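You operate a simulated robot arm through the tools that you are given. There is no shell and no other tool.

You run a simulated two-armed robot. Do the job below in one go: nothing can be reset, and whatever is moved stays where it is left.

## Task
Strain the silver jug's juice through the white strainer into the clear jug, then rest it on the empty jug.
Fine: all of it; silver jug back on the bench, nothing spilt. Set down upright: jug.
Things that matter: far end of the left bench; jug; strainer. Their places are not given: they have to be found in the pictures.

It is judged by the outcome, as a careful person would: the job done as asked, and still so three seconds after it is handed in. It fails if anything else is knocked over, pushed out of place, dropped, spilled or broken.

## Robot
Two 7-joint arms with four-finger grippers on one trunk that stands fixed in place. Base frame: the origin is at the foot of the trunk, x ahead of it, y to its left, z up. Lengths are in mm, angles in rad, forces in N, time in s.
The left shoulder is at [40, 181, 1254], the right one opposite. With the tool pointing down near the work surface each hand reaches from about 220 to 820 mm from the base axis, measured 20 degrees to its own side. Payload 3.67 kg a hand.
The TCP of each hand is the grasp point between the finger pads, 28 mm short of the fingertips. In the tool frame z runs along the fingers and y along their closing line. The gripper opens to 112 mm; its body begins 73 mm behind the TCP.
Orientation is that of the tool frame in the base frame, as [roll, pitch, yaw] about the fixed x, y, z axes, in that order (R = Rz(yaw) Ry(pitch) Rx(roll)). With the fingers straight down and closing along the base's y, the tool's x points along the base's -x, its y along +y and its z along -z.

## Interface
- The arms move only by the tool apply_moves. It takes "left_plan", "right_plan" or both (then of equal length, played together; a hand with none holds still); each is text: rows parted by semicolons, each of 6 numbers parted by spaces: the shift along the tool's x, y, z in m, then the turn, a rotation vector about the tool's x, y, z in rad. In form: tx ty tz rx ry rz; .... A call has 1 to 20 rows; each row is the pose to reach, as a shift and turn from the pose commanded when the call began, along the tool's axes at that moment. "left_gripper" and "right_gripper" are, for a hand that has rows, the opening, from 0 (shut) to 1 (fully open), set as the call begins (left out, the last holds). Each row takes 0.2 s and may step no farther than 50 mm and 0.15 rad from the row before; otherwise, or with a gripper value out of range, the whole call is refused. Where a pose cannot be reached the arm comes as near as it can. A force on the tool above 40 N (or 10 N above the force at the start of the call, whichever is more), or a blocked arm, ends the call early, and 0.2 s more pass. Each finger travels about 72.4 mm/s and halts on what it meets, pressing with about 34 N; the grip force reading is that of the motor and also rises with nothing between the fingers. The clock runs only during rows and for 0.2 s after the last one: add rows that repeat a pose to give the fingers time. The reply holds the time, the measured pose of the TCP, the force on the tool along the base axes, the opening and the grip force, in the units named above and with some noise, with the torque about the TCP (base axes, N m) and any sound that the robot's microphone picked up.
- Cameras (640 x 400 px; columns grow to the right, rows downward): "scene" is now at [92.9, -57.5, 1501.4]; the picture's right is [-0.62, -0.78, 0.00], its down [-0.32, 0.25, -0.92] and it looks along [0.72, -0.57, -0.40] (base axes); focal length 343 px, centre (320, 200). "left" rides on the left gripper at [60, 18, -104] in its tool frame; the picture's right is [-0.29, 0.96, 0.00], its down [-0.80, -0.24, -0.55] and it looks along [-0.53, -0.16, 0.83] (tool axes); focal length 234 px, centre (320, 200). "right" rides on the right gripper at [60, -18, -104] in its tool frame; the picture's right is [0.29, 0.96, 0.00], its down [-0.80, 0.24, -0.55] and it looks along [-0.53, 0.16, 0.83] (tool axes); focal length 234 px, centre (320, 200).
- capture(camera): a new picture of that camera. No time passes.
- move_column(by): moves the trunk up (or, below 0, down) by that many mm; the arms and the scene camera ride with it, the base frame stays. It gives what a move gives, with no picture.
- pan_tilt(pan, tilt): turns the head with the scene camera to pan (to the left, within 1.501 rad either way) and tilt (down, from -0.506 to 1.204), counted from straight ahead of the robot. It gives what a move gives.
- locate(camera, pixels): for up to 12 pixels [column, row] of the newest picture of that camera ("zoom" is the newest enlarged one), the place [x, y, z] in the base frame of the surface seen there, good to about 3 mm. No time passes.
- close_up(camera, box): a new picture of the part [left, top, right, bottom] of that camera's present view, enlarged. No time passes.
- finish_job(): hands the job in; it is judged then, once.

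Leave the grippers open and the arms clear of the work at the hand-in unless told otherwise.

The tools are called after ">>>" by a JSON object that holds its "method" and its "body". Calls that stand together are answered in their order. apply_moves: Moves the arms, as the interface text tells. Its arguments: {"type":"object","properties":{"left_plan":{"type":"string"},"left_gripper":{"type":"number"},"right_plan":{"type":"string"},"right_gripper":{"type":"number"}},"required":[]} The other tools are called the same way: move_column (by) moves the trunk up or down; pan_tilt (pan, tilt) turns the head that bears the scene camera; capture (camera) takes a picture; locate (camera, pixels) gives the place of the surface under pixels of a picture; close_up (camera, box) takes an enlarged picture of a part of a camera's view; finish_job () hands the job in.

At the start:

```text
clock: 0.0
left_position: [424.2, -64.0, 1259.9]
left_tcp_rot: [3.141, -0.001, 3.14]
left_ft_force: [0.0, -0.2, -0.4]
left_ft_torque: [-0.02, 0.01, -0.01]
left_gripper_width: 112.0
left_gripper_force: 0.1
right_position: [351.2, -364.9, 1306.5]
right_tcp_rot: [3.141, -0.002, 3.141]
right_ft_force: [0.4, -0.9, 0.1]
right_ft_torque: [0.01, 0.02, 0.02]
right_gripper_width: 112.1
right_gripper_force: 0.1
trunk travel left (down, up): [-375.0, 139.0]
head pan, tilt (commanded): [-0.668, 0.414]
```

scene: 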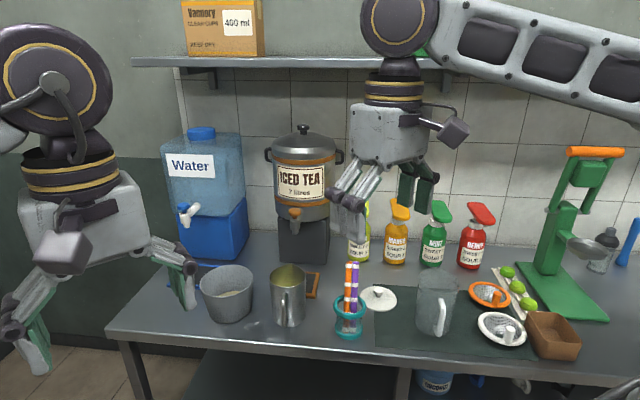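
right: 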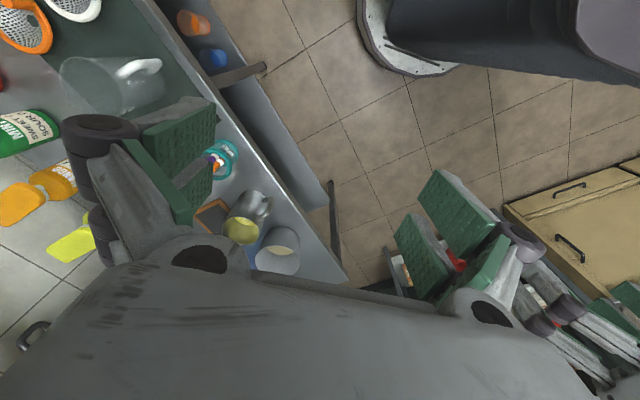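
left: 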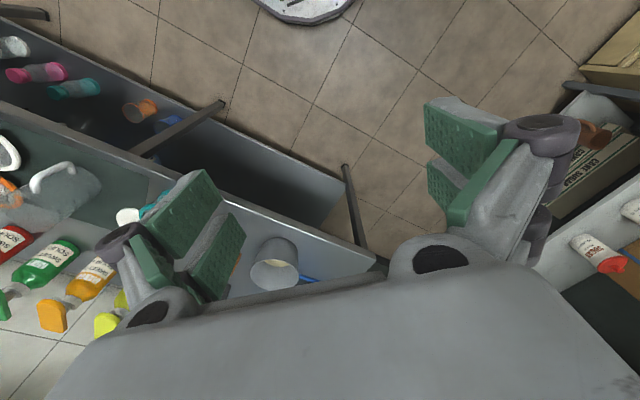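

The scene view shows a bench with a silver jug (about 288,295), a clear jug (435,305), a white strainer (500,328) and an orange strainer (490,293). I'll look at these closely before looking around the room.

>>> {"method": "close_up", "body": {"camera": "scene", "box": [360, 240, 600, 390]}}

>>> {"method": "close_up", "body": {"camera": "scene", "box": [180, 230, 400, 368]}}

```text
2.67 times, centred on (480, 315) of scene
```

zoom: 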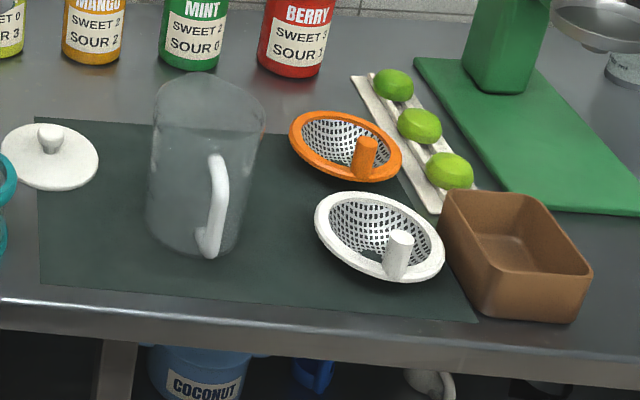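

```text
2.90 times, centred on (290, 299) of scene
```

zoom: 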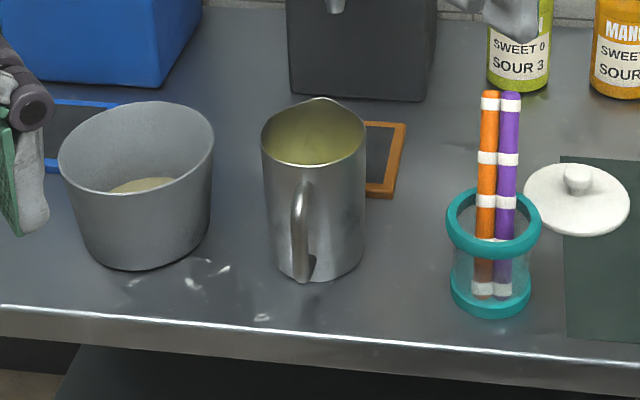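

The white strainer has a short upright post on its rim. The silver jug's handle faces the robot and it holds yellow juice. Next I'll pan the head to see the rest of the room, including the left bench.

>>> {"method": "pan_tilt", "body": {"pan": 0.0, "tilt": 0.5}}

>>> {"method": "capture", "body": {"camera": "scene"}}

>>> {"method": "pan_tilt", "body": {"pan": 0.8, "tilt": 0.5}}

>>> {"method": "capture", "body": {"camera": "scene"}}

>>> {"method": "pan_tilt", "body": {"pan": 1.45, "tilt": 0.5}}

>>> {"method": "capture", "body": {"camera": "scene"}}

>>> {"method": "pan_tilt", "body": {"pan": -1.3, "tilt": 0.6}}

>>> {"method": "capture", "body": {"camera": "scene"}}

```text
clock: 1.1
left_position: [424.4, -64.7, 1258.4]
left_tcp_rot: [-3.14, 0.0, 3.141]
left_ft_force: [0.1, -0.5, -0.5]
left_ft_torque: [0.01, -0.01, 0.02]
left_gripper_width: 112.3
left_gripper_force: 0.1
right_position: [352.5, -364.9, 1307.2]
right_tcp_rot: [-3.14, 0.0, -3.14]
right_ft_force: [0.0, 0.0, 0.5]
right_ft_torque: [-0.01, 0.0, -0.01]
right_gripper_width: 112.0
right_gripper_force: 0.0
trunk travel left (down, up): [-375.0, 139.0]
head pan, tilt (commanded): [0.0, 0.499]
```

```text
taken
```

scene: 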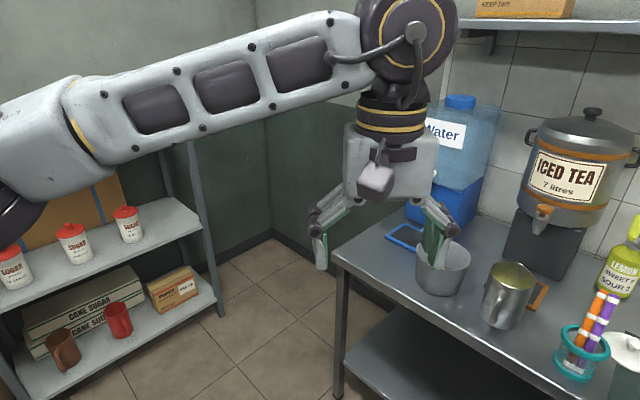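

```text
clock: 2.2
left_position: [424.8, -65.1, 1258.6]
left_tcp_rot: [3.141, 0.001, -3.141]
left_ft_force: [-0.3, -0.8, 0.3]
left_ft_torque: [0.0, 0.0, 0.0]
left_gripper_width: 112.0
left_gripper_force: 0.1
right_position: [351.3, -365.1, 1307.6]
right_tcp_rot: [3.141, 0.001, 3.141]
right_ft_force: [-0.7, -0.6, -0.1]
right_ft_torque: [0.0, 0.02, -0.02]
right_gripper_width: 111.8
right_gripper_force: 0.1
trunk travel left (down, up): [-375.0, 139.0]
head pan, tilt (commanded): [0.799, 0.499]
```

```text
taken
```

scene: 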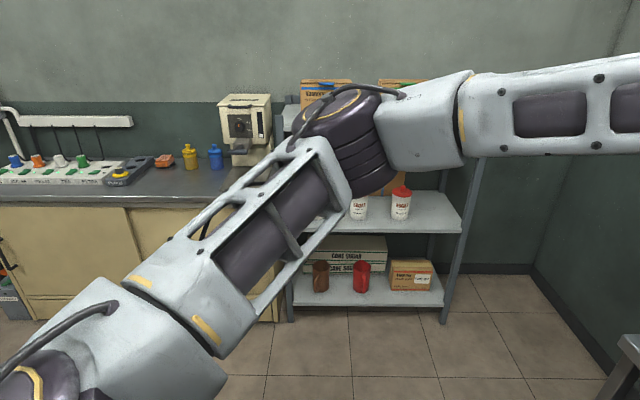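

```text
clock: 3.2
left_position: [423.7, -65.3, 1259.4]
left_tcp_rot: [3.141, 0.0, 3.142]
left_ft_force: [0.7, -1.0, 0.4]
left_ft_torque: [-0.01, 0.0, 0.0]
left_gripper_width: 112.0
left_gripper_force: 0.1
right_position: [351.7, -364.7, 1306.0]
right_tcp_rot: [3.141, 0.0, 3.141]
right_ft_force: [-0.2, 0.9, -0.8]
right_ft_torque: [0.05, 0.04, 0.03]
right_gripper_width: 112.0
right_gripper_force: 0.0
trunk travel left (down, up): [-375.0, 139.0]
head pan, tilt (commanded): [1.45, 0.499]
```

```text
taken
```

scene: 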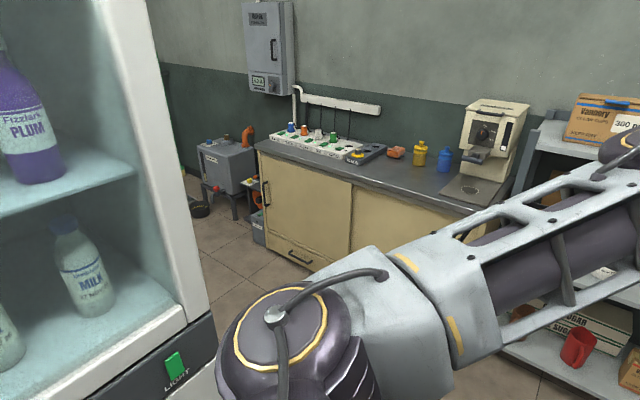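

```text
clock: 5.6
left_position: [423.4, -64.5, 1258.6]
left_tcp_rot: [-3.141, 0.0, -3.139]
left_ft_force: [-0.8, 0.1, -0.1]
left_ft_torque: [-0.01, -0.01, 0.01]
left_gripper_width: 111.9
left_gripper_force: 0.0
right_position: [351.0, -364.6, 1308.0]
right_tcp_rot: [-3.141, 0.0, -3.141]
right_ft_force: [0.0, 0.3, -0.5]
right_ft_torque: [0.01, 0.0, 0.0]
right_gripper_width: 112.0
right_gripper_force: 0.0
trunk travel left (down, up): [-375.0, 139.0]
head pan, tilt (commanded): [-1.3, 0.6]
```

```text
taken
```

scene: 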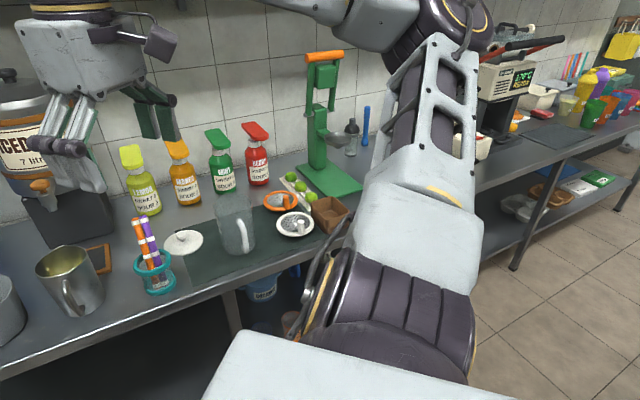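

The bench with both jugs is the left of the two along this wall. A further bench stands to the right with a press. I'll aim the head at the work area and measure the objects.

>>> {"method": "pan_tilt", "body": {"pan": -0.8, "tilt": 0.7}}

>>> {"method": "capture", "body": {"camera": "scene"}}

```text
clock: 6.6
left_position: [424.2, -64.6, 1258.1]
left_tcp_rot: [3.141, 0.0, 3.141]
left_ft_force: [1.5, 0.6, 0.0]
left_ft_torque: [0.01, -0.02, 0.02]
left_gripper_width: 111.9
left_gripper_force: 0.1
right_position: [350.5, -364.9, 1307.1]
right_tcp_rot: [3.141, 0.0, -3.141]
right_ft_force: [-0.5, -0.3, 0.2]
right_ft_torque: [0.0, -0.02, 0.01]
right_gripper_width: 111.9
right_gripper_force: 0.1
trunk travel left (down, up): [-375.0, 139.0]
head pan, tilt (commanded): [-0.799, 0.7]
```

```text
taken
```

scene: 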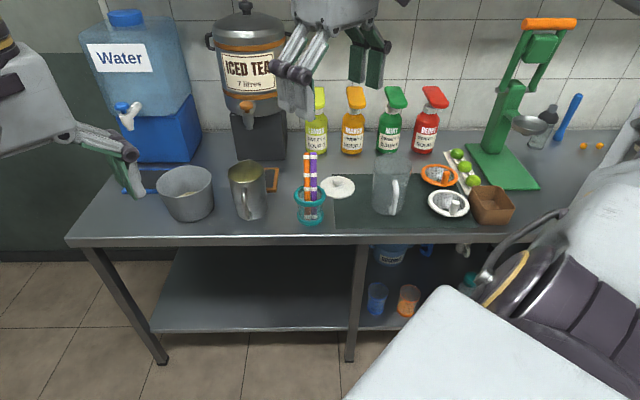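

This gives a clear view of the whole bench. I'll measure the bench corners and edges, and the bases and rims of the objects.

>>> {"method": "locate", "body": {"camera": "scene", "pixels": [[72, 234], [330, 232], [128, 215], [280, 215], [345, 215], [420, 215], [232, 163], [265, 168], [248, 218], [236, 180], [243, 205], [374, 163]]}}

>>> {"method": "close_up", "body": {"camera": "scene", "box": [340, 140, 520, 252]}}

```text
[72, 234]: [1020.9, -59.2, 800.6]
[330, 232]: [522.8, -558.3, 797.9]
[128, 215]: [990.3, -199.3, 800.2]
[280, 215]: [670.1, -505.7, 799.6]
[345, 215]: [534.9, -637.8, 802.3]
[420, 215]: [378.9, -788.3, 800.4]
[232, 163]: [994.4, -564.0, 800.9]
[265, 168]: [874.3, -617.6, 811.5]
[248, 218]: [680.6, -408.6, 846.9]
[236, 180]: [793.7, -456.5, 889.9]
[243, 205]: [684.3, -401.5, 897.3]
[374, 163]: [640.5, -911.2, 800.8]
```

```text
3.56 times, centred on (430, 196) of scene
```

zoom: 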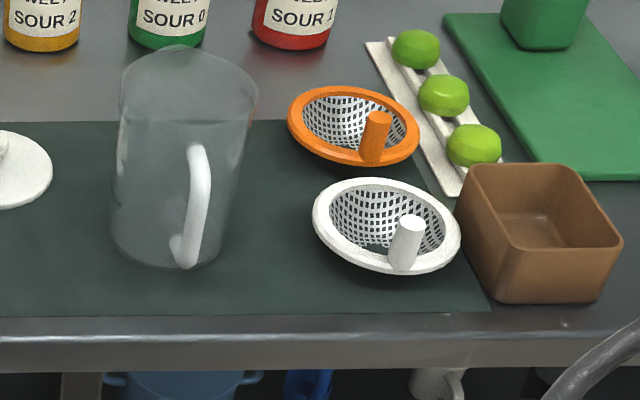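

Bench top is at z≈800 and its front edge runs diagonally. I'll measure the clear jug, the white strainer and its post in this zoom.

>>> {"method": "locate", "body": {"camera": "zoom", "pixels": [[317, 215], [455, 240], [375, 181], [390, 270], [410, 220], [400, 268], [372, 240], [340, 187], [445, 205], [405, 245], [196, 150], [185, 265]]}}

>>> {"method": "locate", "body": {"camera": "zoom", "pixels": [[180, 47], [122, 95], [255, 95], [170, 262], [130, 240], [190, 200], [465, 170], [500, 300], [610, 240], [295, 115], [375, 120], [205, 180]]}}

```text
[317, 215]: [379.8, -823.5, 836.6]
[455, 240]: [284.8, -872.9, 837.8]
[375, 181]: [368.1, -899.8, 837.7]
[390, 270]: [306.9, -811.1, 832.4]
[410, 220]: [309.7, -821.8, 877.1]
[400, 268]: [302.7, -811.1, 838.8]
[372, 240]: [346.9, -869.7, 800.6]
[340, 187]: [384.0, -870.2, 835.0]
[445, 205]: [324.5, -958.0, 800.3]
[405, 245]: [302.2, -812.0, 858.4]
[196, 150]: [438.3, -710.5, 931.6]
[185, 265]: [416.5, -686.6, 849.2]
```

```text
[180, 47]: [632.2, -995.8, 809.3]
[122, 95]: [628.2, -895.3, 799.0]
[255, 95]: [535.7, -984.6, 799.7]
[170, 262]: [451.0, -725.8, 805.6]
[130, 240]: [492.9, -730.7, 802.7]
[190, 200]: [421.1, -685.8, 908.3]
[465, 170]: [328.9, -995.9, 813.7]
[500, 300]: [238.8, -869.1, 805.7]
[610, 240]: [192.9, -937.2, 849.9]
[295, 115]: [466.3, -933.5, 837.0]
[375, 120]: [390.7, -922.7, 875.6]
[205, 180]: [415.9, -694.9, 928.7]
```

From these readings:
- The white strainer's rim is at z≈837, centred near (335,-852), with its post top near (309,-820,877).
- The clear jug is near (473,-759).

Next I'll look at the silver jug and the gripper fingers close up to plan the grasps.

>>> {"method": "close_up", "body": {"camera": "scene", "box": [200, 140, 340, 228]}}

>>> {"method": "close_up", "body": {"camera": "right", "box": [60, 80, 540, 380]}}

>>> {"method": "close_up", "body": {"camera": "scene", "box": [240, 0, 440, 125]}}

```text
4.55 times, centred on (270, 184) of scene
```

zoom: 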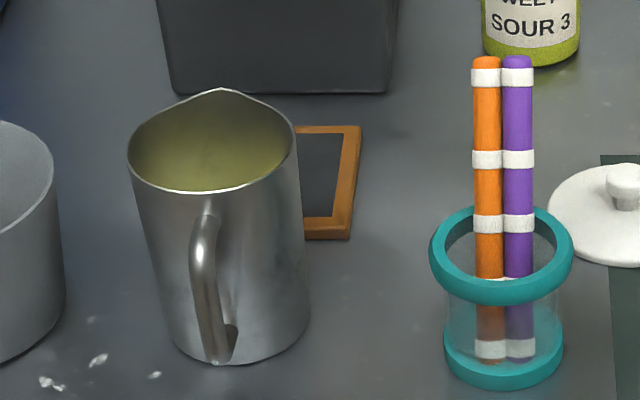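

```text
1.33 times, centred on (300, 230) of right
```

zoom: 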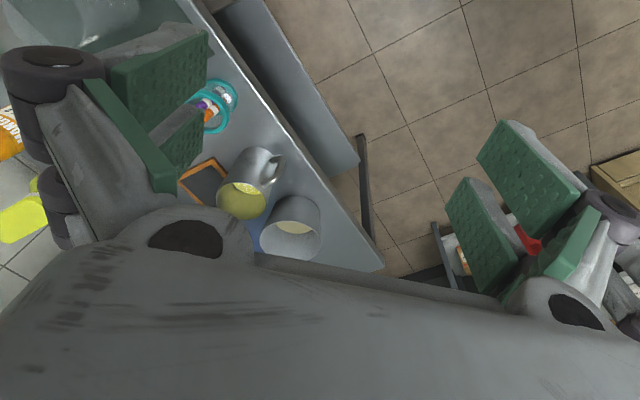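

```text
3.20 times, centred on (340, 62) of scene
```

zoom: 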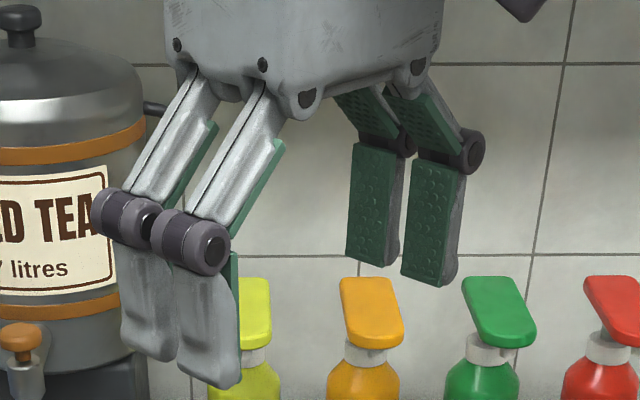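

The silver jug's spout points away from the robot and its handle faces the robot. The gripper has two fingers on each jaw. I'll measure the jug's rim, handle and base in a fresh zoom.

>>> {"method": "close_up", "body": {"camera": "scene", "box": [200, 140, 340, 228]}}

>>> {"method": "locate", "body": {"camera": "zoom", "pixels": [[131, 158], [294, 152], [222, 91], [205, 190], [250, 187], [209, 225], [207, 280], [216, 345], [213, 207], [245, 358], [180, 335], [300, 325]]}}

>>> {"method": "locate", "body": {"camera": "zoom", "pixels": [[190, 170], [240, 170], [215, 130], [160, 260], [260, 260], [290, 250], [232, 335], [197, 250], [215, 250], [500, 215], [500, 375], [30, 200]]}}

```text
4.55 times, centred on (270, 184) of scene
```

zoom: 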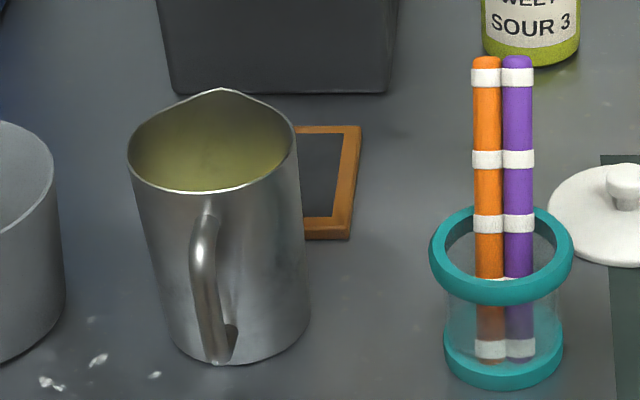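

```text
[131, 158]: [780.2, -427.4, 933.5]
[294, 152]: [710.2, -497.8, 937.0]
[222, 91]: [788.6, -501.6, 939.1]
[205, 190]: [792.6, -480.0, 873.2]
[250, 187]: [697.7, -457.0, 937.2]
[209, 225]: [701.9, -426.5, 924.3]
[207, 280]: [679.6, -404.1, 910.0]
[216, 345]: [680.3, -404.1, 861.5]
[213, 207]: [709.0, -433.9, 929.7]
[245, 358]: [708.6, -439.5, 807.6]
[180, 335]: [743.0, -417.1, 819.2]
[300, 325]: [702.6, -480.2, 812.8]
```

```text
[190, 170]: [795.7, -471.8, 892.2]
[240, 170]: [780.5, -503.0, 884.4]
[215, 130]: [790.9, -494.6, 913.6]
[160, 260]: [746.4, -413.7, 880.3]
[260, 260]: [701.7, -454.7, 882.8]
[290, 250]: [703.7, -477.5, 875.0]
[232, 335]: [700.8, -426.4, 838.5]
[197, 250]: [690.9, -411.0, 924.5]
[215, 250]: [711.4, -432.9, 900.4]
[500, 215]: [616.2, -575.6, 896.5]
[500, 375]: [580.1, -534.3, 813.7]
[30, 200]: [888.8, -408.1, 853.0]
```

The silver jug readings:
- The rim is at z≈937, centred near (745,-463), with a diameter of about 100 mm.
- The handle bar is about 80 mm out from the axis, facing the robot, and spans z≈860–915.

Before moving the right arm toward the strainer, I'll measure the green press, brown box and other nearby tall things.

>>> {"method": "locate", "body": {"camera": "scene", "pixels": [[550, 24], [525, 60], [510, 100], [527, 127], [500, 150], [548, 112], [570, 110], [433, 92], [394, 92], [490, 190], [515, 210], [470, 213]]}}

```text
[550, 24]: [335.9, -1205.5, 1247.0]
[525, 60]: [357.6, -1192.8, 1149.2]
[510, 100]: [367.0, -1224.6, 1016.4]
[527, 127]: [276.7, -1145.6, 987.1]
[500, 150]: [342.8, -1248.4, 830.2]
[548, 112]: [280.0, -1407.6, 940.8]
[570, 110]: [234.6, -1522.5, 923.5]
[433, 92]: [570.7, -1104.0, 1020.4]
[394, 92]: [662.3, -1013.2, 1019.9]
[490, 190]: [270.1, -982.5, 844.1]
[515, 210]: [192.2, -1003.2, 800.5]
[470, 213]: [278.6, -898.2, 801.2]
```

The green press is about 330 mm beyond the strainer, so that area is clear. I'll move the right hand to hover above the white strainer's post at about (309,-819,1080), turned so the fingers close roughly along base x.

>>> {"method": "apply_moves", "body": {"right_plan": "0.0028 -0.0303 0.0151 0 0 0.116; 0.0056 -0.0605 0.0303 0 0 0.232; 0.0084 -0.0908 0.0454 0 0 0.348; 0.0112 -0.1211 0.0605 0 0 0.464; 0.014 -0.1513 0.0757 0 0 0.58; 0.0168 -0.1816 0.0908 0 0 0.696; 0.0196 -0.2119 0.1059 0 0 0.812; 0.0224 -0.2421 0.1211 0 0 0.928; 0.0252 -0.2724 0.1362 0 0 1.044; 0.028 -0.3027 0.1513 0 0 1.16; 0.0308 -0.3329 0.1665 0 0 1.276; 0.0336 -0.3632 0.1816 0 0 1.392; 0.0364 -0.3935 0.1967 0 0 1.508; 0.0392 -0.4237 0.2119 0 0 1.624; 0.042 -0.454 0.227 0 0 1.74"}}

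>>> {"method": "capture", "body": {"camera": "right"}}

>>> {"method": "capture", "body": {"camera": "scene"}}

```text
clock: 9.8
left_position: [424.9, -65.6, 1258.2]
left_tcp_rot: [3.139, 0.0, -3.141]
left_ft_force: [0.9, -0.3, -0.5]
left_ft_torque: [-0.01, 0.01, 0.01]
left_gripper_width: 111.9
left_gripper_force: 0.1
right_position: [309.2, -822.2, 1078.3]
right_tcp_rot: [-3.14, -0.001, 1.4]
right_ft_force: [0.2, 0.2, -0.1]
right_ft_torque: [0.01, -0.03, 0.0]
right_gripper_width: 111.7
right_gripper_force: 0.1
trunk travel left (down, up): [-375.0, 139.0]
head pan, tilt (commanded): [-0.799, 0.7]
```

```text
taken
```

right: 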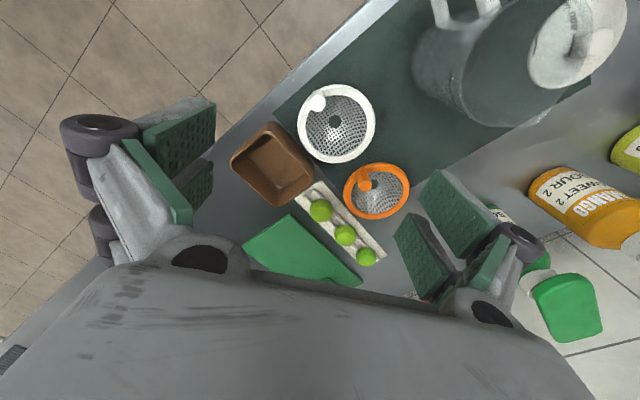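

```text
taken
```

scene: 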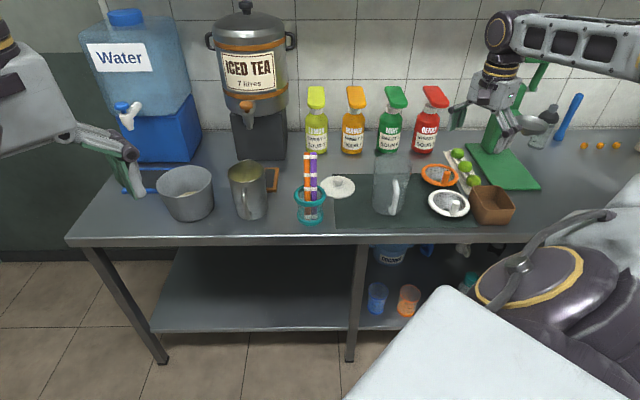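

The hand arrived at (309,-822,1078). In the right camera the white strainer is at (335,122) with its post at (318,102). I'll zoom in and measure the strainer and clear jug from this steeper view.

>>> {"method": "close_up", "body": {"camera": "right", "box": [270, 60, 430, 160]}}

>>> {"method": "locate", "body": {"camera": "zoom", "pixels": [[125, 250], [410, 260], [265, 105], [265, 400], [180, 165], [200, 160], [165, 170], [195, 185], [260, 250], [260, 150], [150, 150], [380, 150]]}}

>>> {"method": "close_up", "body": {"camera": "right", "box": [400, 0, 640, 150]}}

```text
4.00 times, centred on (350, 110) of right
```

zoom: 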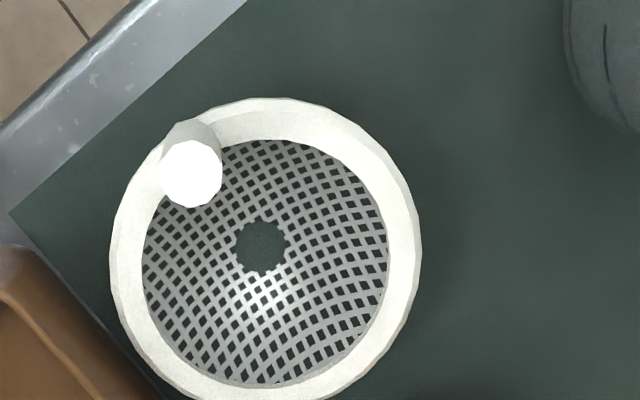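

```text
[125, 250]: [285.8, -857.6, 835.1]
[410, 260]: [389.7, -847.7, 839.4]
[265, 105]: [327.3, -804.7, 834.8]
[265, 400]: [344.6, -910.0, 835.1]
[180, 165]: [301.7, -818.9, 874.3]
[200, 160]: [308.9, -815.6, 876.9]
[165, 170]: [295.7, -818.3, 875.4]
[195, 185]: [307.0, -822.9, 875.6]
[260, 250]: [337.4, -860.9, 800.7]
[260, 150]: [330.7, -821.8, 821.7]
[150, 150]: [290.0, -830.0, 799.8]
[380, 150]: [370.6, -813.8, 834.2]
```

```text
2.67 times, centred on (520, 75) of right
```

zoom: 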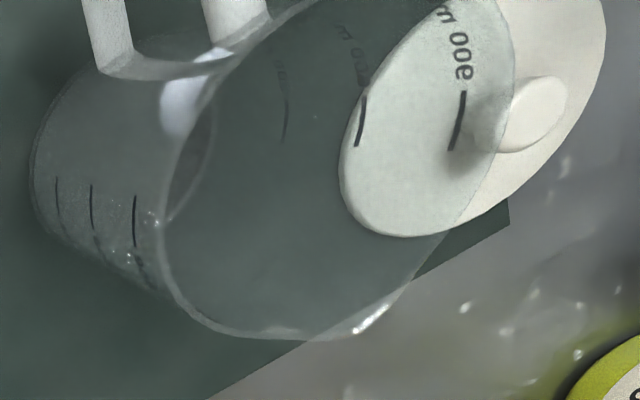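

The strainer centre is about (337,-857), its rim diameter about 110 mm, its basket about 87 mm, and its post centre about (303,-820) with the top at z≈876. Next I'll move the hand over the clear jug to see its rim from above.

>>> {"method": "apply_moves", "body": {"right_plan": "0.0292 0.0258 0 0 0 0; 0.0584 0.0516 0 0 0 0; 0.0877 0.0775 0 0 0 0; 0.1169 0.1033 0 0 0 0; 0.1461 0.1291 0 0 0 0"}}

>>> {"method": "capture", "body": {"camera": "right"}}

>>> {"method": "close_up", "body": {"camera": "scene", "box": [340, 130, 452, 220]}}

```text
clock: 11.0
left_position: [424.2, -64.6, 1258.0]
left_tcp_rot: [3.141, -0.003, -3.14]
left_ft_force: [0.4, -0.1, -0.3]
left_ft_torque: [-0.01, 0.01, 0.0]
left_gripper_width: 112.0
left_gripper_force: 0.0
right_position: [461.3, -698.3, 1077.9]
right_tcp_rot: [3.142, 0.0, 1.401]
right_ft_force: [0.8, -0.5, -0.7]
right_ft_torque: [-0.02, 0.02, -0.03]
right_gripper_width: 112.2
right_gripper_force: 0.0
trunk travel left (down, up): [-375.0, 139.0]
head pan, tilt (commanded): [-0.799, 0.7]
```

```text
taken
```

right: 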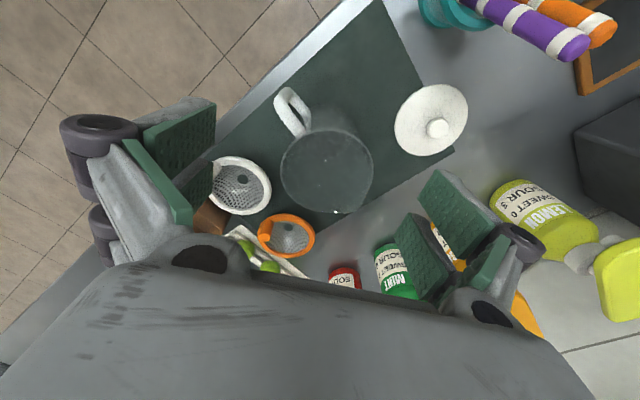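

```text
4.44 times, centred on (396, 175) of scene
```

zoom: 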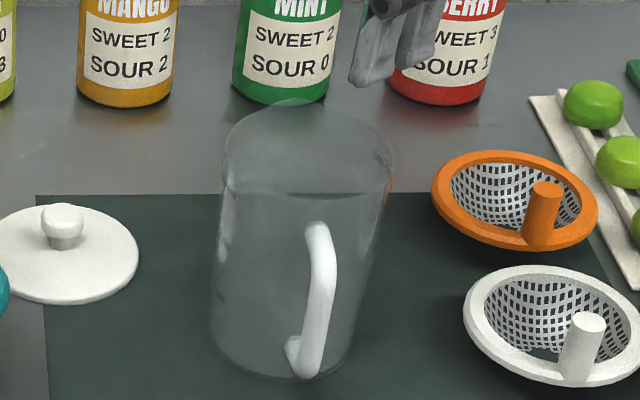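

The right camera now sees the clear jug from above, with its rim around (327,172) and its handle at (292,110). I'll zoom in on it.

>>> {"method": "close_up", "body": {"camera": "right", "box": [240, 80, 400, 230]}}

>>> {"method": "locate", "body": {"camera": "zoom", "pixels": [[170, 215], [350, 365], [525, 320], [340, 200], [450, 220], [335, 210], [250, 300], [400, 300], [210, 60], [220, 130], [330, 190], [505, 370]]}}

```text
2.67 times, centred on (320, 155) of right
```

zoom: 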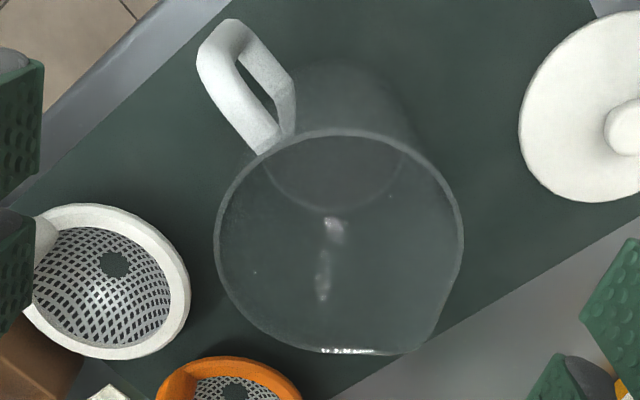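

```text
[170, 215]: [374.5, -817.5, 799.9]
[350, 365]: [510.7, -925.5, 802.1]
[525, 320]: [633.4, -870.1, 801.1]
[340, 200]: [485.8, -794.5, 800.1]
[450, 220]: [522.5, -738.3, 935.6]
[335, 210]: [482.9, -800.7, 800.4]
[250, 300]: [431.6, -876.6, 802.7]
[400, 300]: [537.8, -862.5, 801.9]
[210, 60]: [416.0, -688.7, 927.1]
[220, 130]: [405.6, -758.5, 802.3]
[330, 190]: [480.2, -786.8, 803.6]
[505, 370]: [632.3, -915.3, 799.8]
```

The rim is circular in this view. I'll sample pixels right on the clear jug's rim edge to get its height and centre.

>>> {"method": "locate", "body": {"camera": "zoom", "pixels": [[460, 235], [462, 240], [217, 240], [219, 225], [340, 131], [360, 131], [300, 137], [350, 351], [360, 351], [330, 348], [435, 180], [250, 160]]}}

>>> {"method": "close_up", "body": {"camera": "right", "box": [275, 120, 381, 220]}}

```text
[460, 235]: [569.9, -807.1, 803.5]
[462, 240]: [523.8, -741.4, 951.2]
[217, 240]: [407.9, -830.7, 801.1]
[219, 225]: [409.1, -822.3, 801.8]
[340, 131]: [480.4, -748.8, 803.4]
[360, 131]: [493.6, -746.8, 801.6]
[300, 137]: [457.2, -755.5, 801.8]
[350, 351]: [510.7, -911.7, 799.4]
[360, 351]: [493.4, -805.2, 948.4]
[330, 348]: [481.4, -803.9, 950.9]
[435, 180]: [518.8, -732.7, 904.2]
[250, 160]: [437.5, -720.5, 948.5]
```

```text
4.00 times, centred on (328, 170) of right
```

zoom: 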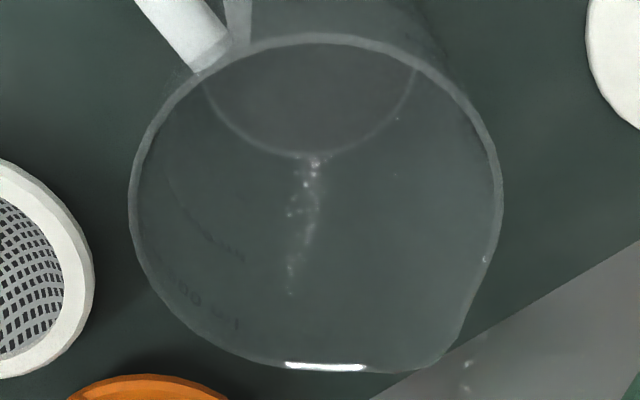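

Clear jug: rim at z≈950, centre about (477,-756), outer radius about 51, so the 110 mm strainer rim will sit on it with the basket inside. I'll partly close the gripper and move to just above the strainer's post.

>>> {"method": "apply_moves", "body": {"right_plan": "-0.0245 -0.0222 0.0163 0 0 0; -0.049 -0.0443 0.0327 0 0 0; -0.0735 -0.0665 0.049 0 0 0; -0.098 -0.0886 0.0653 0 0 0; -0.1225 -0.1108 0.0817 0 0 0; -0.147 -0.1329 0.098 0 0 0; -0.147 -0.1329 0.098 0 0 0; -0.147 -0.1329 0.098 0 0 0", "right_gripper": 0.55}}

>>> {"method": "capture", "body": {"camera": "right"}}

>>> {"method": "close_up", "body": {"camera": "scene", "box": [390, 80, 550, 240]}}

```text
clock: 12.8
left_position: [423.9, -65.0, 1258.1]
left_tcp_rot: [3.141, -0.002, 3.14]
left_ft_force: [-1.3, 0.0, -1.1]
left_ft_torque: [-0.02, 0.02, -0.02]
left_gripper_width: 112.0
left_gripper_force: 0.0
right_position: [303.5, -819.0, 982.7]
right_tcp_rot: [3.14, 0.0, 1.403]
right_ft_force: [-0.9, 0.3, 0.0]
right_ft_torque: [0.02, -0.02, 0.01]
right_gripper_width: 61.6
right_gripper_force: 0.0
trunk travel left (down, up): [-375.0, 139.0]
head pan, tilt (commanded): [-0.799, 0.7]
```

```text
taken
```

right: 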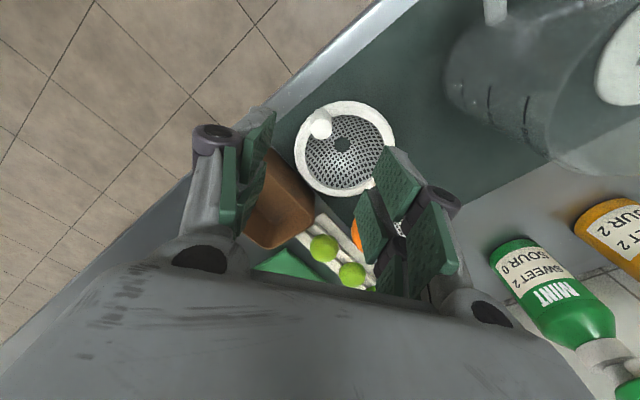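

```text
2.50 times, centred on (470, 160) of scene
```

zoom: 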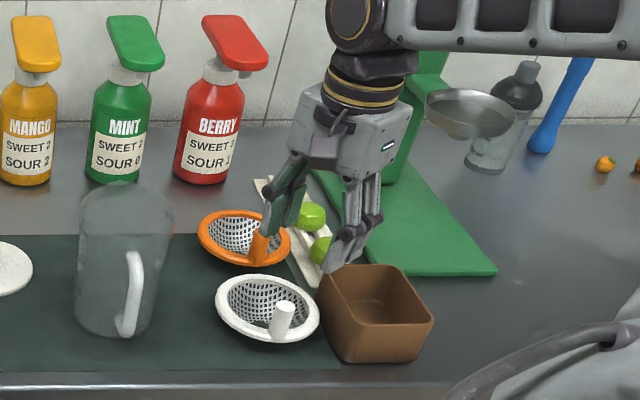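

The hand is at about (305,-819,982). I'll lower it until the fingertips are just above the post top (TCP z≈908) and check the alignment.

>>> {"method": "apply_moves", "body": {"right_plan": "-0.0005 0 0.025 0 0 0; -0.001 0 0.05 0 0 0; -0.001 0 0.074 0 0 0; -0.001 0 0.074 0 0 0"}}

>>> {"method": "capture", "body": {"camera": "right"}}

>>> {"method": "close_up", "body": {"camera": "scene", "box": [410, 120, 530, 230]}}

```text
clock: 13.8
left_position: [423.5, -64.6, 1258.7]
left_tcp_rot: [-3.141, -0.002, 3.141]
left_ft_force: [0.2, -0.2, 0.2]
left_ft_torque: [0.02, 0.0, 0.0]
left_gripper_width: 111.9
left_gripper_force: 0.1
right_position: [304.6, -820.6, 907.9]
right_tcp_rot: [-3.141, 0.001, 1.402]
right_ft_force: [0.4, -0.2, 0.7]
right_ft_torque: [0.04, 0.01, -0.01]
right_gripper_width: 61.7
right_gripper_force: 0.2
trunk travel left (down, up): [-375.0, 139.0]
head pan, tilt (commanded): [-0.799, 0.7]
```

```text
taken
```

right: 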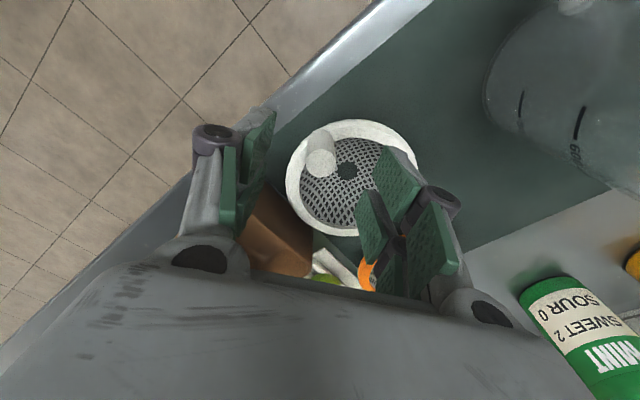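

```text
3.64 times, centred on (470, 175) of scene
```

zoom: 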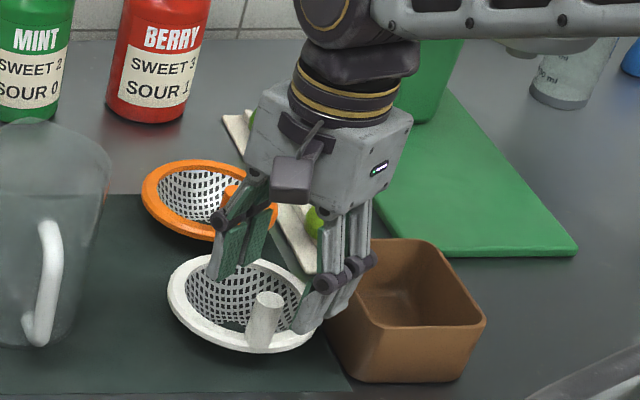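

In the right camera the post top (320,160) falls almost exactly where the TCP axis projects. I'll check the brown box's near edge against the right-hand finger pair before going lower.

>>> {"method": "locate", "body": {"camera": "zoom", "pixels": [[331, 305], [372, 322], [475, 320], [350, 290], [355, 370], [268, 300], [262, 340], [326, 322], [310, 325], [170, 290]]}}

```text
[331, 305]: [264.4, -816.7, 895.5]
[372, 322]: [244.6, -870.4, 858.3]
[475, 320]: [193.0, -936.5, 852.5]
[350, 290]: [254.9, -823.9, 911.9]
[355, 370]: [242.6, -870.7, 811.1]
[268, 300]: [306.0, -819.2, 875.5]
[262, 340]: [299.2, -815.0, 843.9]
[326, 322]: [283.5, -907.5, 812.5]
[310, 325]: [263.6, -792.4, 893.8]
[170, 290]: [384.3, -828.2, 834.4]
```

The fingers clear the box corner by about 25 mm. I'll lower to TCP z≈872, which puts the fingertips just above the rim flange.

>>> {"method": "apply_moves", "body": {"right_plan": "0 0 0.018 0 0 0; 0 0 0.036 0 0 0; 0 0 0.036 0 0 0"}}

>>> {"method": "close_up", "body": {"camera": "scene", "box": [410, 120, 530, 230]}}

```text
clock: 14.6
left_position: [423.6, -64.5, 1259.1]
left_tcp_rot: [3.141, 0.0, -3.141]
left_ft_force: [-0.3, 0.8, 0.2]
left_ft_torque: [-0.03, 0.05, 0.02]
left_gripper_width: 112.1
left_gripper_force: 0.1
right_position: [304.5, -821.5, 872.8]
right_tcp_rot: [3.141, -0.001, 1.4]
right_ft_force: [0.9, -0.3, 1.0]
right_ft_torque: [-0.02, -0.02, 0.02]
right_gripper_width: 61.5
right_gripper_force: 0.1
trunk travel left (down, up): [-375.0, 139.0]
head pan, tilt (commanded): [-0.799, 0.7]
```

```text
3.64 times, centred on (470, 175) of scene
```

zoom: 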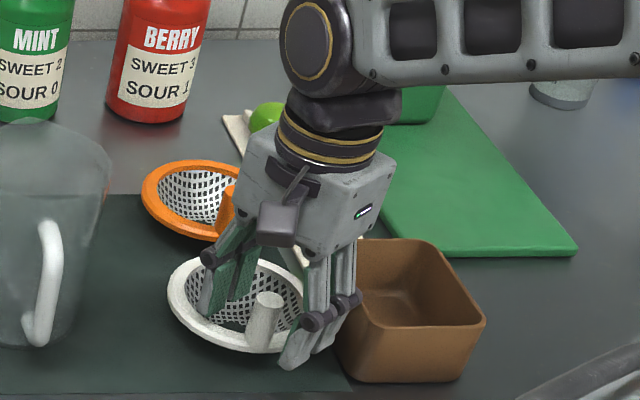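

The post is between the two jaws with no contact force. I'll close the gripper on it.

>>> {"method": "apply_moves", "body": {"right_plan": "0 0 0 0 0 0; 0 0 0 0 0 0; 0 0 0 0 0 0; 0 0 0 0 0 0; 0 0 0 0 0 0", "right_gripper": 0}}

>>> {"method": "close_up", "body": {"camera": "scene", "box": [410, 120, 530, 230]}}

```text
clock: 15.8
left_position: [423.6, -64.7, 1257.7]
left_tcp_rot: [-3.141, 0.0, -3.14]
left_ft_force: [0.1, 0.0, 0.6]
left_ft_torque: [0.01, 0.03, -0.04]
left_gripper_width: 112.2
left_gripper_force: 0.0
right_position: [305.3, -821.4, 871.8]
right_tcp_rot: [-3.141, 0.001, 1.403]
right_ft_force: [0.5, 0.0, 0.2]
right_ft_torque: [0.02, 0.0, -0.02]
right_gripper_width: 16.1
right_gripper_force: 34.3
trunk travel left (down, up): [-375.0, 139.0]
head pan, tilt (commanded): [-0.799, 0.7]
```

```text
3.64 times, centred on (470, 175) of scene
```

zoom: 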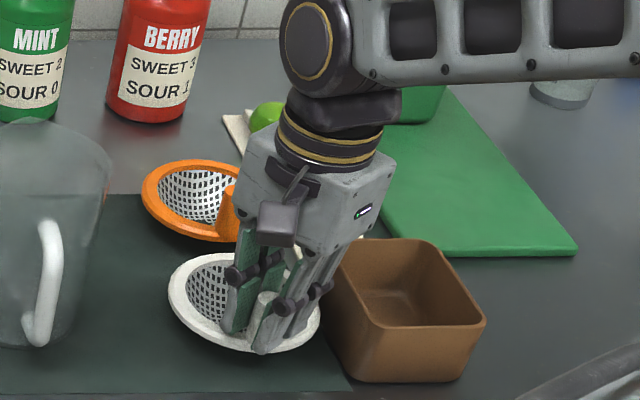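

The gripper holds the post at 16 mm width and 34 N. I'll lift slowly and check that the strainer stays level.

>>> {"method": "apply_moves", "body": {"right_plan": "0 0 -0.02 0 0 0; 0 0 -0.05 0 0 0; 0 0 -0.09 0 0 0; 0 0 -0.13 0 0 0; 0 0 -0.17 0 0 0; 0 0 -0.2 0 0 0; 0 0 -0.2 0 0 0"}}

>>> {"method": "capture", "body": {"camera": "right"}}

>>> {"method": "close_up", "body": {"camera": "scene", "box": [390, 60, 550, 220]}}

```text
clock: 17.4
left_position: [423.8, -64.8, 1259.3]
left_tcp_rot: [-3.141, -0.001, 3.141]
left_ft_force: [-0.5, -1.0, 0.1]
left_ft_torque: [0.01, 0.01, -0.02]
left_gripper_width: 112.1
left_gripper_force: 0.1
right_position: [305.1, -820.5, 1072.4]
right_tcp_rot: [3.141, 0.0, 1.402]
right_ft_force: [0.7, -0.2, -1.2]
right_ft_torque: [0.06, 0.07, 0.0]
right_gripper_width: 16.2
right_gripper_force: 34.2
trunk travel left (down, up): [-375.0, 139.0]
head pan, tilt (commanded): [-0.799, 0.7]
```

```text
taken
```

right: 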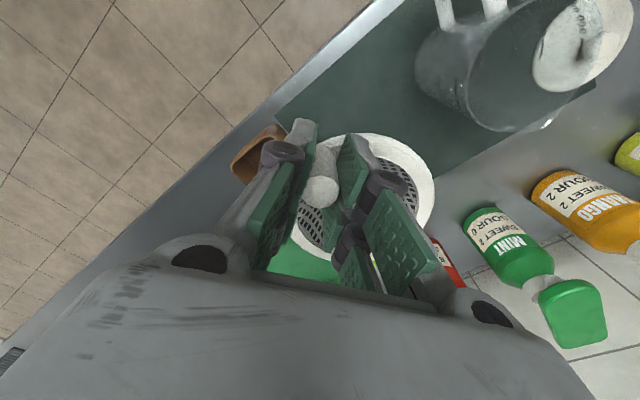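

```text
2.50 times, centred on (470, 140) of scene
```

zoom: 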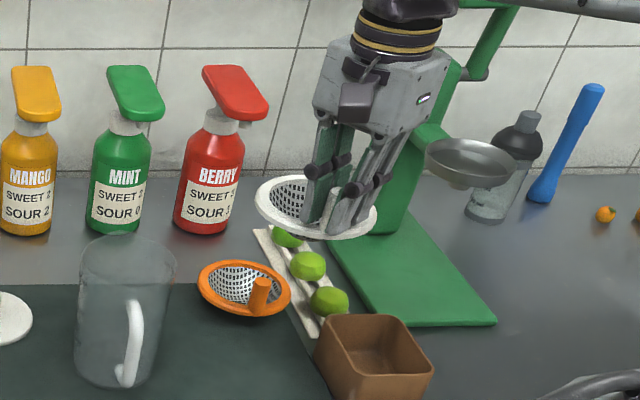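

The strainer is lifted and looks level. I'll measure points on its rim to find the tilt and the centre relative to the TCP.

>>> {"method": "locate", "body": {"camera": "zoom", "pixels": [[260, 200], [264, 190], [285, 180], [300, 233], [280, 222], [345, 236], [365, 225], [373, 212], [320, 237], [268, 212], [325, 215]]}}

>>> {"method": "locate", "body": {"camera": "right", "pixels": [[424, 180], [425, 200], [415, 165], [395, 145], [370, 138], [412, 225], [322, 188], [350, 137], [280, 215]]}}

```text
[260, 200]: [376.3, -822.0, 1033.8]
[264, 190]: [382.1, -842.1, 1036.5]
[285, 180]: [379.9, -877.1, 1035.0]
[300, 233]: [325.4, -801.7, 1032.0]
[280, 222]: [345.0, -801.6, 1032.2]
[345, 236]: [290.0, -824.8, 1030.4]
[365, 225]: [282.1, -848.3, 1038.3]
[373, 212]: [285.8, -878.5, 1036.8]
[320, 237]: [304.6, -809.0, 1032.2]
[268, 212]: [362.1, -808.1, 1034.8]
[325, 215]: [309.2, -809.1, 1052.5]
```

```text
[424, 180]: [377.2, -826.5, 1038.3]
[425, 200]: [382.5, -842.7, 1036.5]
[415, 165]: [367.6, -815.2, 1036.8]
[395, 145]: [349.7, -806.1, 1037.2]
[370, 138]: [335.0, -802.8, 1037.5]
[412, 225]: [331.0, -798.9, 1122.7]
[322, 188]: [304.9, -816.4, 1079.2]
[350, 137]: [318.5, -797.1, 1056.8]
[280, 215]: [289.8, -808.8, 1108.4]
```

The strainer is level (rim z≈1037 all round), with its centre about 44 mm from the TCP. I'll carry it over the clear jug and turn it so the post ends up on the right-hand side, out of the way of pouring. The path stays well above the jug rim.

>>> {"method": "apply_moves", "body": {"right_plan": "0.0048 0.0111 0 0 0 -0.1388; 0.0096 0.0222 0 0 0 -0.2775; 0.0144 0.0333 0 0 0 -0.4163; 0.0192 0.0444 0 0 0 -0.555; 0.024 0.0555 0 0 0 -0.6938; 0.0288 0.0667 0 0 0 -0.8325; 0.0336 0.0778 0 0 0 -0.9713; 0.0384 0.0889 0 0 0 -1.11; 0.0432 0.1 0 0 0 -1.2488; 0.048 0.1111 0 0 0 -1.3875; 0.0528 0.1222 0 0 0 -1.5263; 0.0576 0.1333 0 0 0 -1.665; 0.0576 0.1333 0 0 0 -1.665"}}

>>> {"method": "capture", "body": {"camera": "right"}}

>>> {"method": "close_up", "body": {"camera": "scene", "box": [320, 60, 480, 220]}}

```text
clock: 20.2
left_position: [423.8, -64.9, 1258.9]
left_tcp_rot: [3.141, -0.001, 3.142]
left_ft_force: [-0.1, 0.2, 0.4]
left_ft_torque: [0.01, 0.0, -0.03]
left_gripper_width: 111.9
left_gripper_force: 0.1
right_position: [446.1, -787.2, 1073.0]
right_tcp_rot: [-3.142, 0.0, 3.069]
right_ft_force: [0.4, -0.3, -1.2]
right_ft_torque: [-0.04, 0.0, -0.01]
right_gripper_width: 16.0
right_gripper_force: 34.2
trunk travel left (down, up): [-375.0, 139.0]
head pan, tilt (commanded): [-0.799, 0.7]
```

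```text
taken
```

right: 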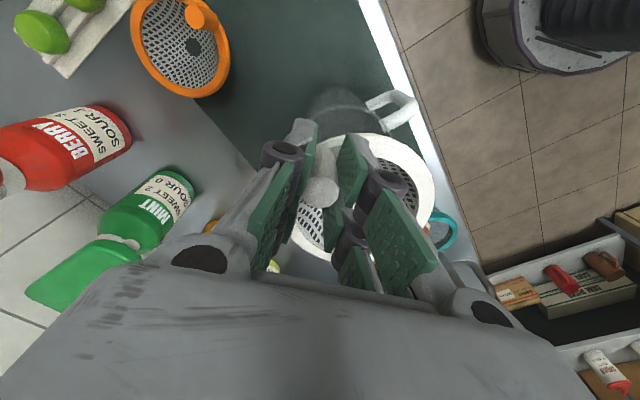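

```text
2.50 times, centred on (400, 140) of scene
```

zoom: 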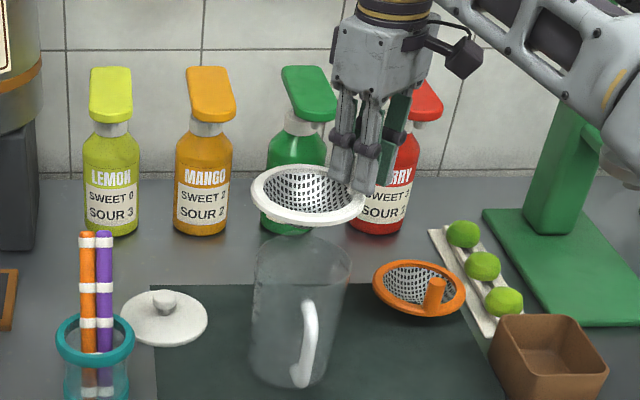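

The strainer now hovers over the clear jug with its post on the right. I'll measure the rim centre again here.

>>> {"method": "locate", "body": {"camera": "zoom", "pixels": [[253, 190], [258, 203], [270, 215], [290, 222], [310, 224], [330, 221], [352, 208], [265, 178], [285, 169], [305, 167], [325, 170], [362, 198]]}}

>>> {"method": "close_up", "body": {"camera": "scene", "box": [360, 110, 440, 160]}}

```text
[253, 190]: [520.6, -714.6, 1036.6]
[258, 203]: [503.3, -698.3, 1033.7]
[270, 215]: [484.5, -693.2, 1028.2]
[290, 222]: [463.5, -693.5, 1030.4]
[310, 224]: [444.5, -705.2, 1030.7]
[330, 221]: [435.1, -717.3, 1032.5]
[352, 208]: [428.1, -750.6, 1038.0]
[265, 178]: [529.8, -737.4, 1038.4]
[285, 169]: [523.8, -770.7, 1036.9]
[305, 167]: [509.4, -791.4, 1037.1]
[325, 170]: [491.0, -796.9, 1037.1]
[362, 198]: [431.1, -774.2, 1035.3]
```

```text
8.00 times, centred on (400, 135) of scene
```

zoom: 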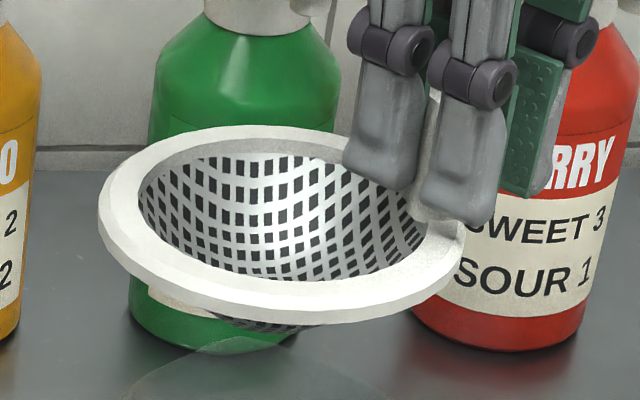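

The scene view puts the centre near (478,-746), about 10 mm off what I expected. I'll cross-check with the right camera before lowering.

>>> {"method": "close_up", "body": {"camera": "right", "box": [260, 80, 460, 280]}}

>>> {"method": "locate", "body": {"camera": "right", "pixels": [[426, 180], [429, 200], [417, 165], [395, 147], [372, 139], [425, 215], [322, 188], [296, 235], [305, 247], [320, 255], [350, 135], [405, 153]]}}

```text
2.00 times, centred on (360, 180) of right
```

zoom: 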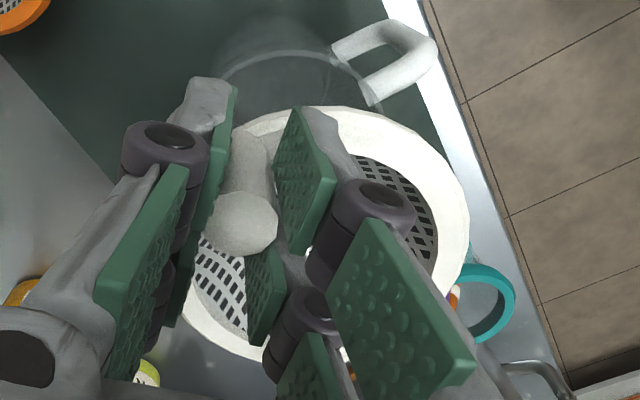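

```text
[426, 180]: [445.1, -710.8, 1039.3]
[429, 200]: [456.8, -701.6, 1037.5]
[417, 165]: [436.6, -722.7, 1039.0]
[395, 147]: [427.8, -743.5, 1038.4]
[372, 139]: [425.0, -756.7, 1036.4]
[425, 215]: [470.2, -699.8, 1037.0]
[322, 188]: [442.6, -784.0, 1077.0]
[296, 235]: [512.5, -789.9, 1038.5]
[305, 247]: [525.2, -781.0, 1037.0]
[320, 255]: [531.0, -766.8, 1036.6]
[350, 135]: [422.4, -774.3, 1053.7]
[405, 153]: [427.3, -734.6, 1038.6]
```

The two cameras disagree by a few millimetres. I'll apply a compromise correction of (-1.3,-6) mm and lower until the basket bottom is just above the jug rim. At that height I can compare the two directly.

>>> {"method": "apply_moves", "body": {"right_plan": "0.0004 -0.003 0.015 0 0 0; 0.0008 -0.0061 0.03 0 0 0; 0.0008 -0.0061 0.042 0 0 0; 0.0008 -0.0061 0.042 0 0 0"}}

>>> {"method": "close_up", "body": {"camera": "scene", "box": [356, 120, 440, 190]}}

>>> {"method": "close_up", "body": {"camera": "right", "box": [260, 80, 460, 280]}}

```text
clock: 21.2
left_position: [423.4, -64.9, 1260.5]
left_tcp_rot: [-3.141, 0.001, -3.14]
left_ft_force: [0.0, 0.0, -0.6]
left_ft_torque: [0.02, 0.04, 0.03]
left_gripper_width: 111.8
left_gripper_force: 0.1
right_position: [445.5, -791.7, 1028.7]
right_tcp_rot: [-3.141, 0.0, 3.068]
right_ft_force: [-0.3, 0.0, -0.8]
right_ft_torque: [-0.05, 0.04, -0.01]
right_gripper_width: 15.9
right_gripper_force: 33.4
trunk travel left (down, up): [-375.0, 139.0]
head pan, tilt (commanded): [-0.799, 0.7]
```

```text
5.71 times, centred on (398, 155) of scene
```

zoom: 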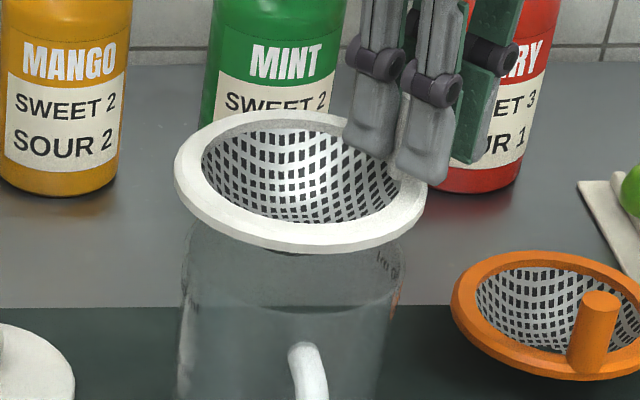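

```text
2.00 times, centred on (360, 180) of right
```

zoom: 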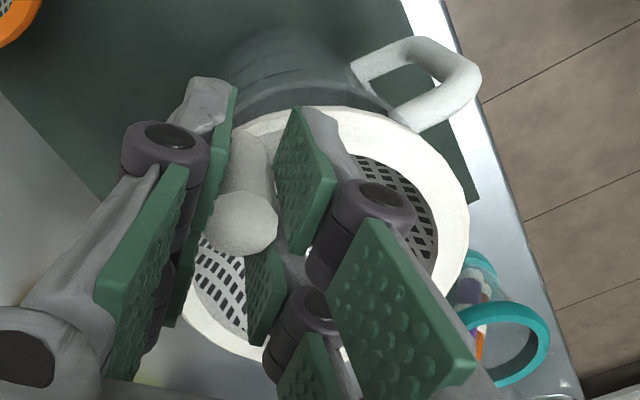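

Looking along the scene camera I still can't judge the front-to-back offset well. I'll bring the left hand round slowly, well clear at z≈1260, so its camera sees the jug and strainer from another side.

>>> {"method": "apply_moves", "body": {"left_plan": "0 -0.0182 0 0 0 0.1428; 0 -0.0364 0 0 0 0.2856; 0 -0.0545 0 0 0 0.4284; 0 -0.0727 0 0 0 0.5712; 0 -0.0909 0 0 0 0.714; 0 -0.1091 0 0 0 0.8568; 0 -0.1273 0 0 0 0.9996; 0 -0.1455 0 0 0 1.1424; 0 -0.1636 0 0 0 1.2852; 0 -0.1818 0 0 0 1.428; 0 -0.2 0 0 0 1.5708"}}

>>> {"method": "apply_moves", "body": {"left_plan": "0 0 0 0 -0.125 0; 0 0 0 0 -0.25 0; 0 0 0 0 -0.375 0; 0 0 0 0 -0.5 0; 0 0 0 0 -0.5 0"}}

>>> {"method": "capture", "body": {"camera": "left"}}

```text
clock: 23.6
left_position: [408.0, -229.0, 1256.6]
left_tcp_rot: [-3.137, 0.002, 1.732]
left_ft_force: [0.2, 0.7, 0.3]
left_ft_torque: [0.0, -0.02, -0.01]
left_gripper_width: 111.9
left_gripper_force: 0.0
left hand out of reach, approached as far as the arm can: row 10, 11
right_position: [445.1, -791.6, 1030.8]
right_tcp_rot: [3.141, 0.0, 3.068]
right_ft_force: [-0.2, -0.2, -0.9]
right_ft_torque: [-0.01, 0.0, -0.03]
right_gripper_width: 15.6
right_gripper_force: 34.1
trunk travel left (down, up): [-375.0, 139.0]
head pan, tilt (commanded): [-0.799, 0.7]
```

```text
clock: 24.8
left_position: [408.7, -229.9, 1255.1]
left_tcp_rot: [-3.137, 0.5, 1.735]
left_ft_force: [0.3, 0.7, -0.1]
left_ft_torque: [-0.02, -0.01, -0.01]
left_gripper_width: 112.1
left_gripper_force: 0.0
right_position: [444.2, -793.3, 1029.7]
right_tcp_rot: [3.14, 0.002, 3.069]
right_ft_force: [-0.8, 0.6, -1.0]
right_ft_torque: [-0.01, 0.01, 0.0]
right_gripper_width: 15.7
right_gripper_force: 33.5
trunk travel left (down, up): [-375.0, 139.0]
head pan, tilt (commanded): [-0.799, 0.7]
```

```text
taken
```

left: 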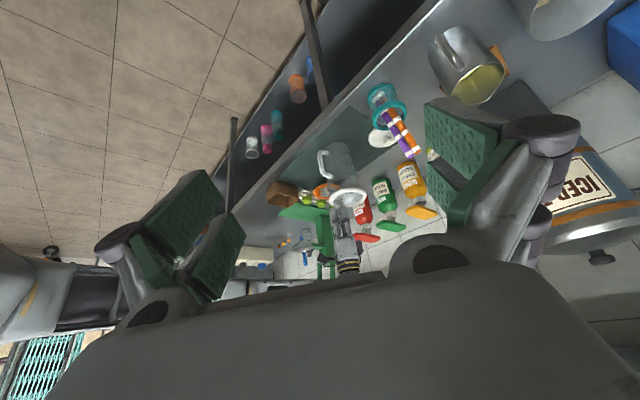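

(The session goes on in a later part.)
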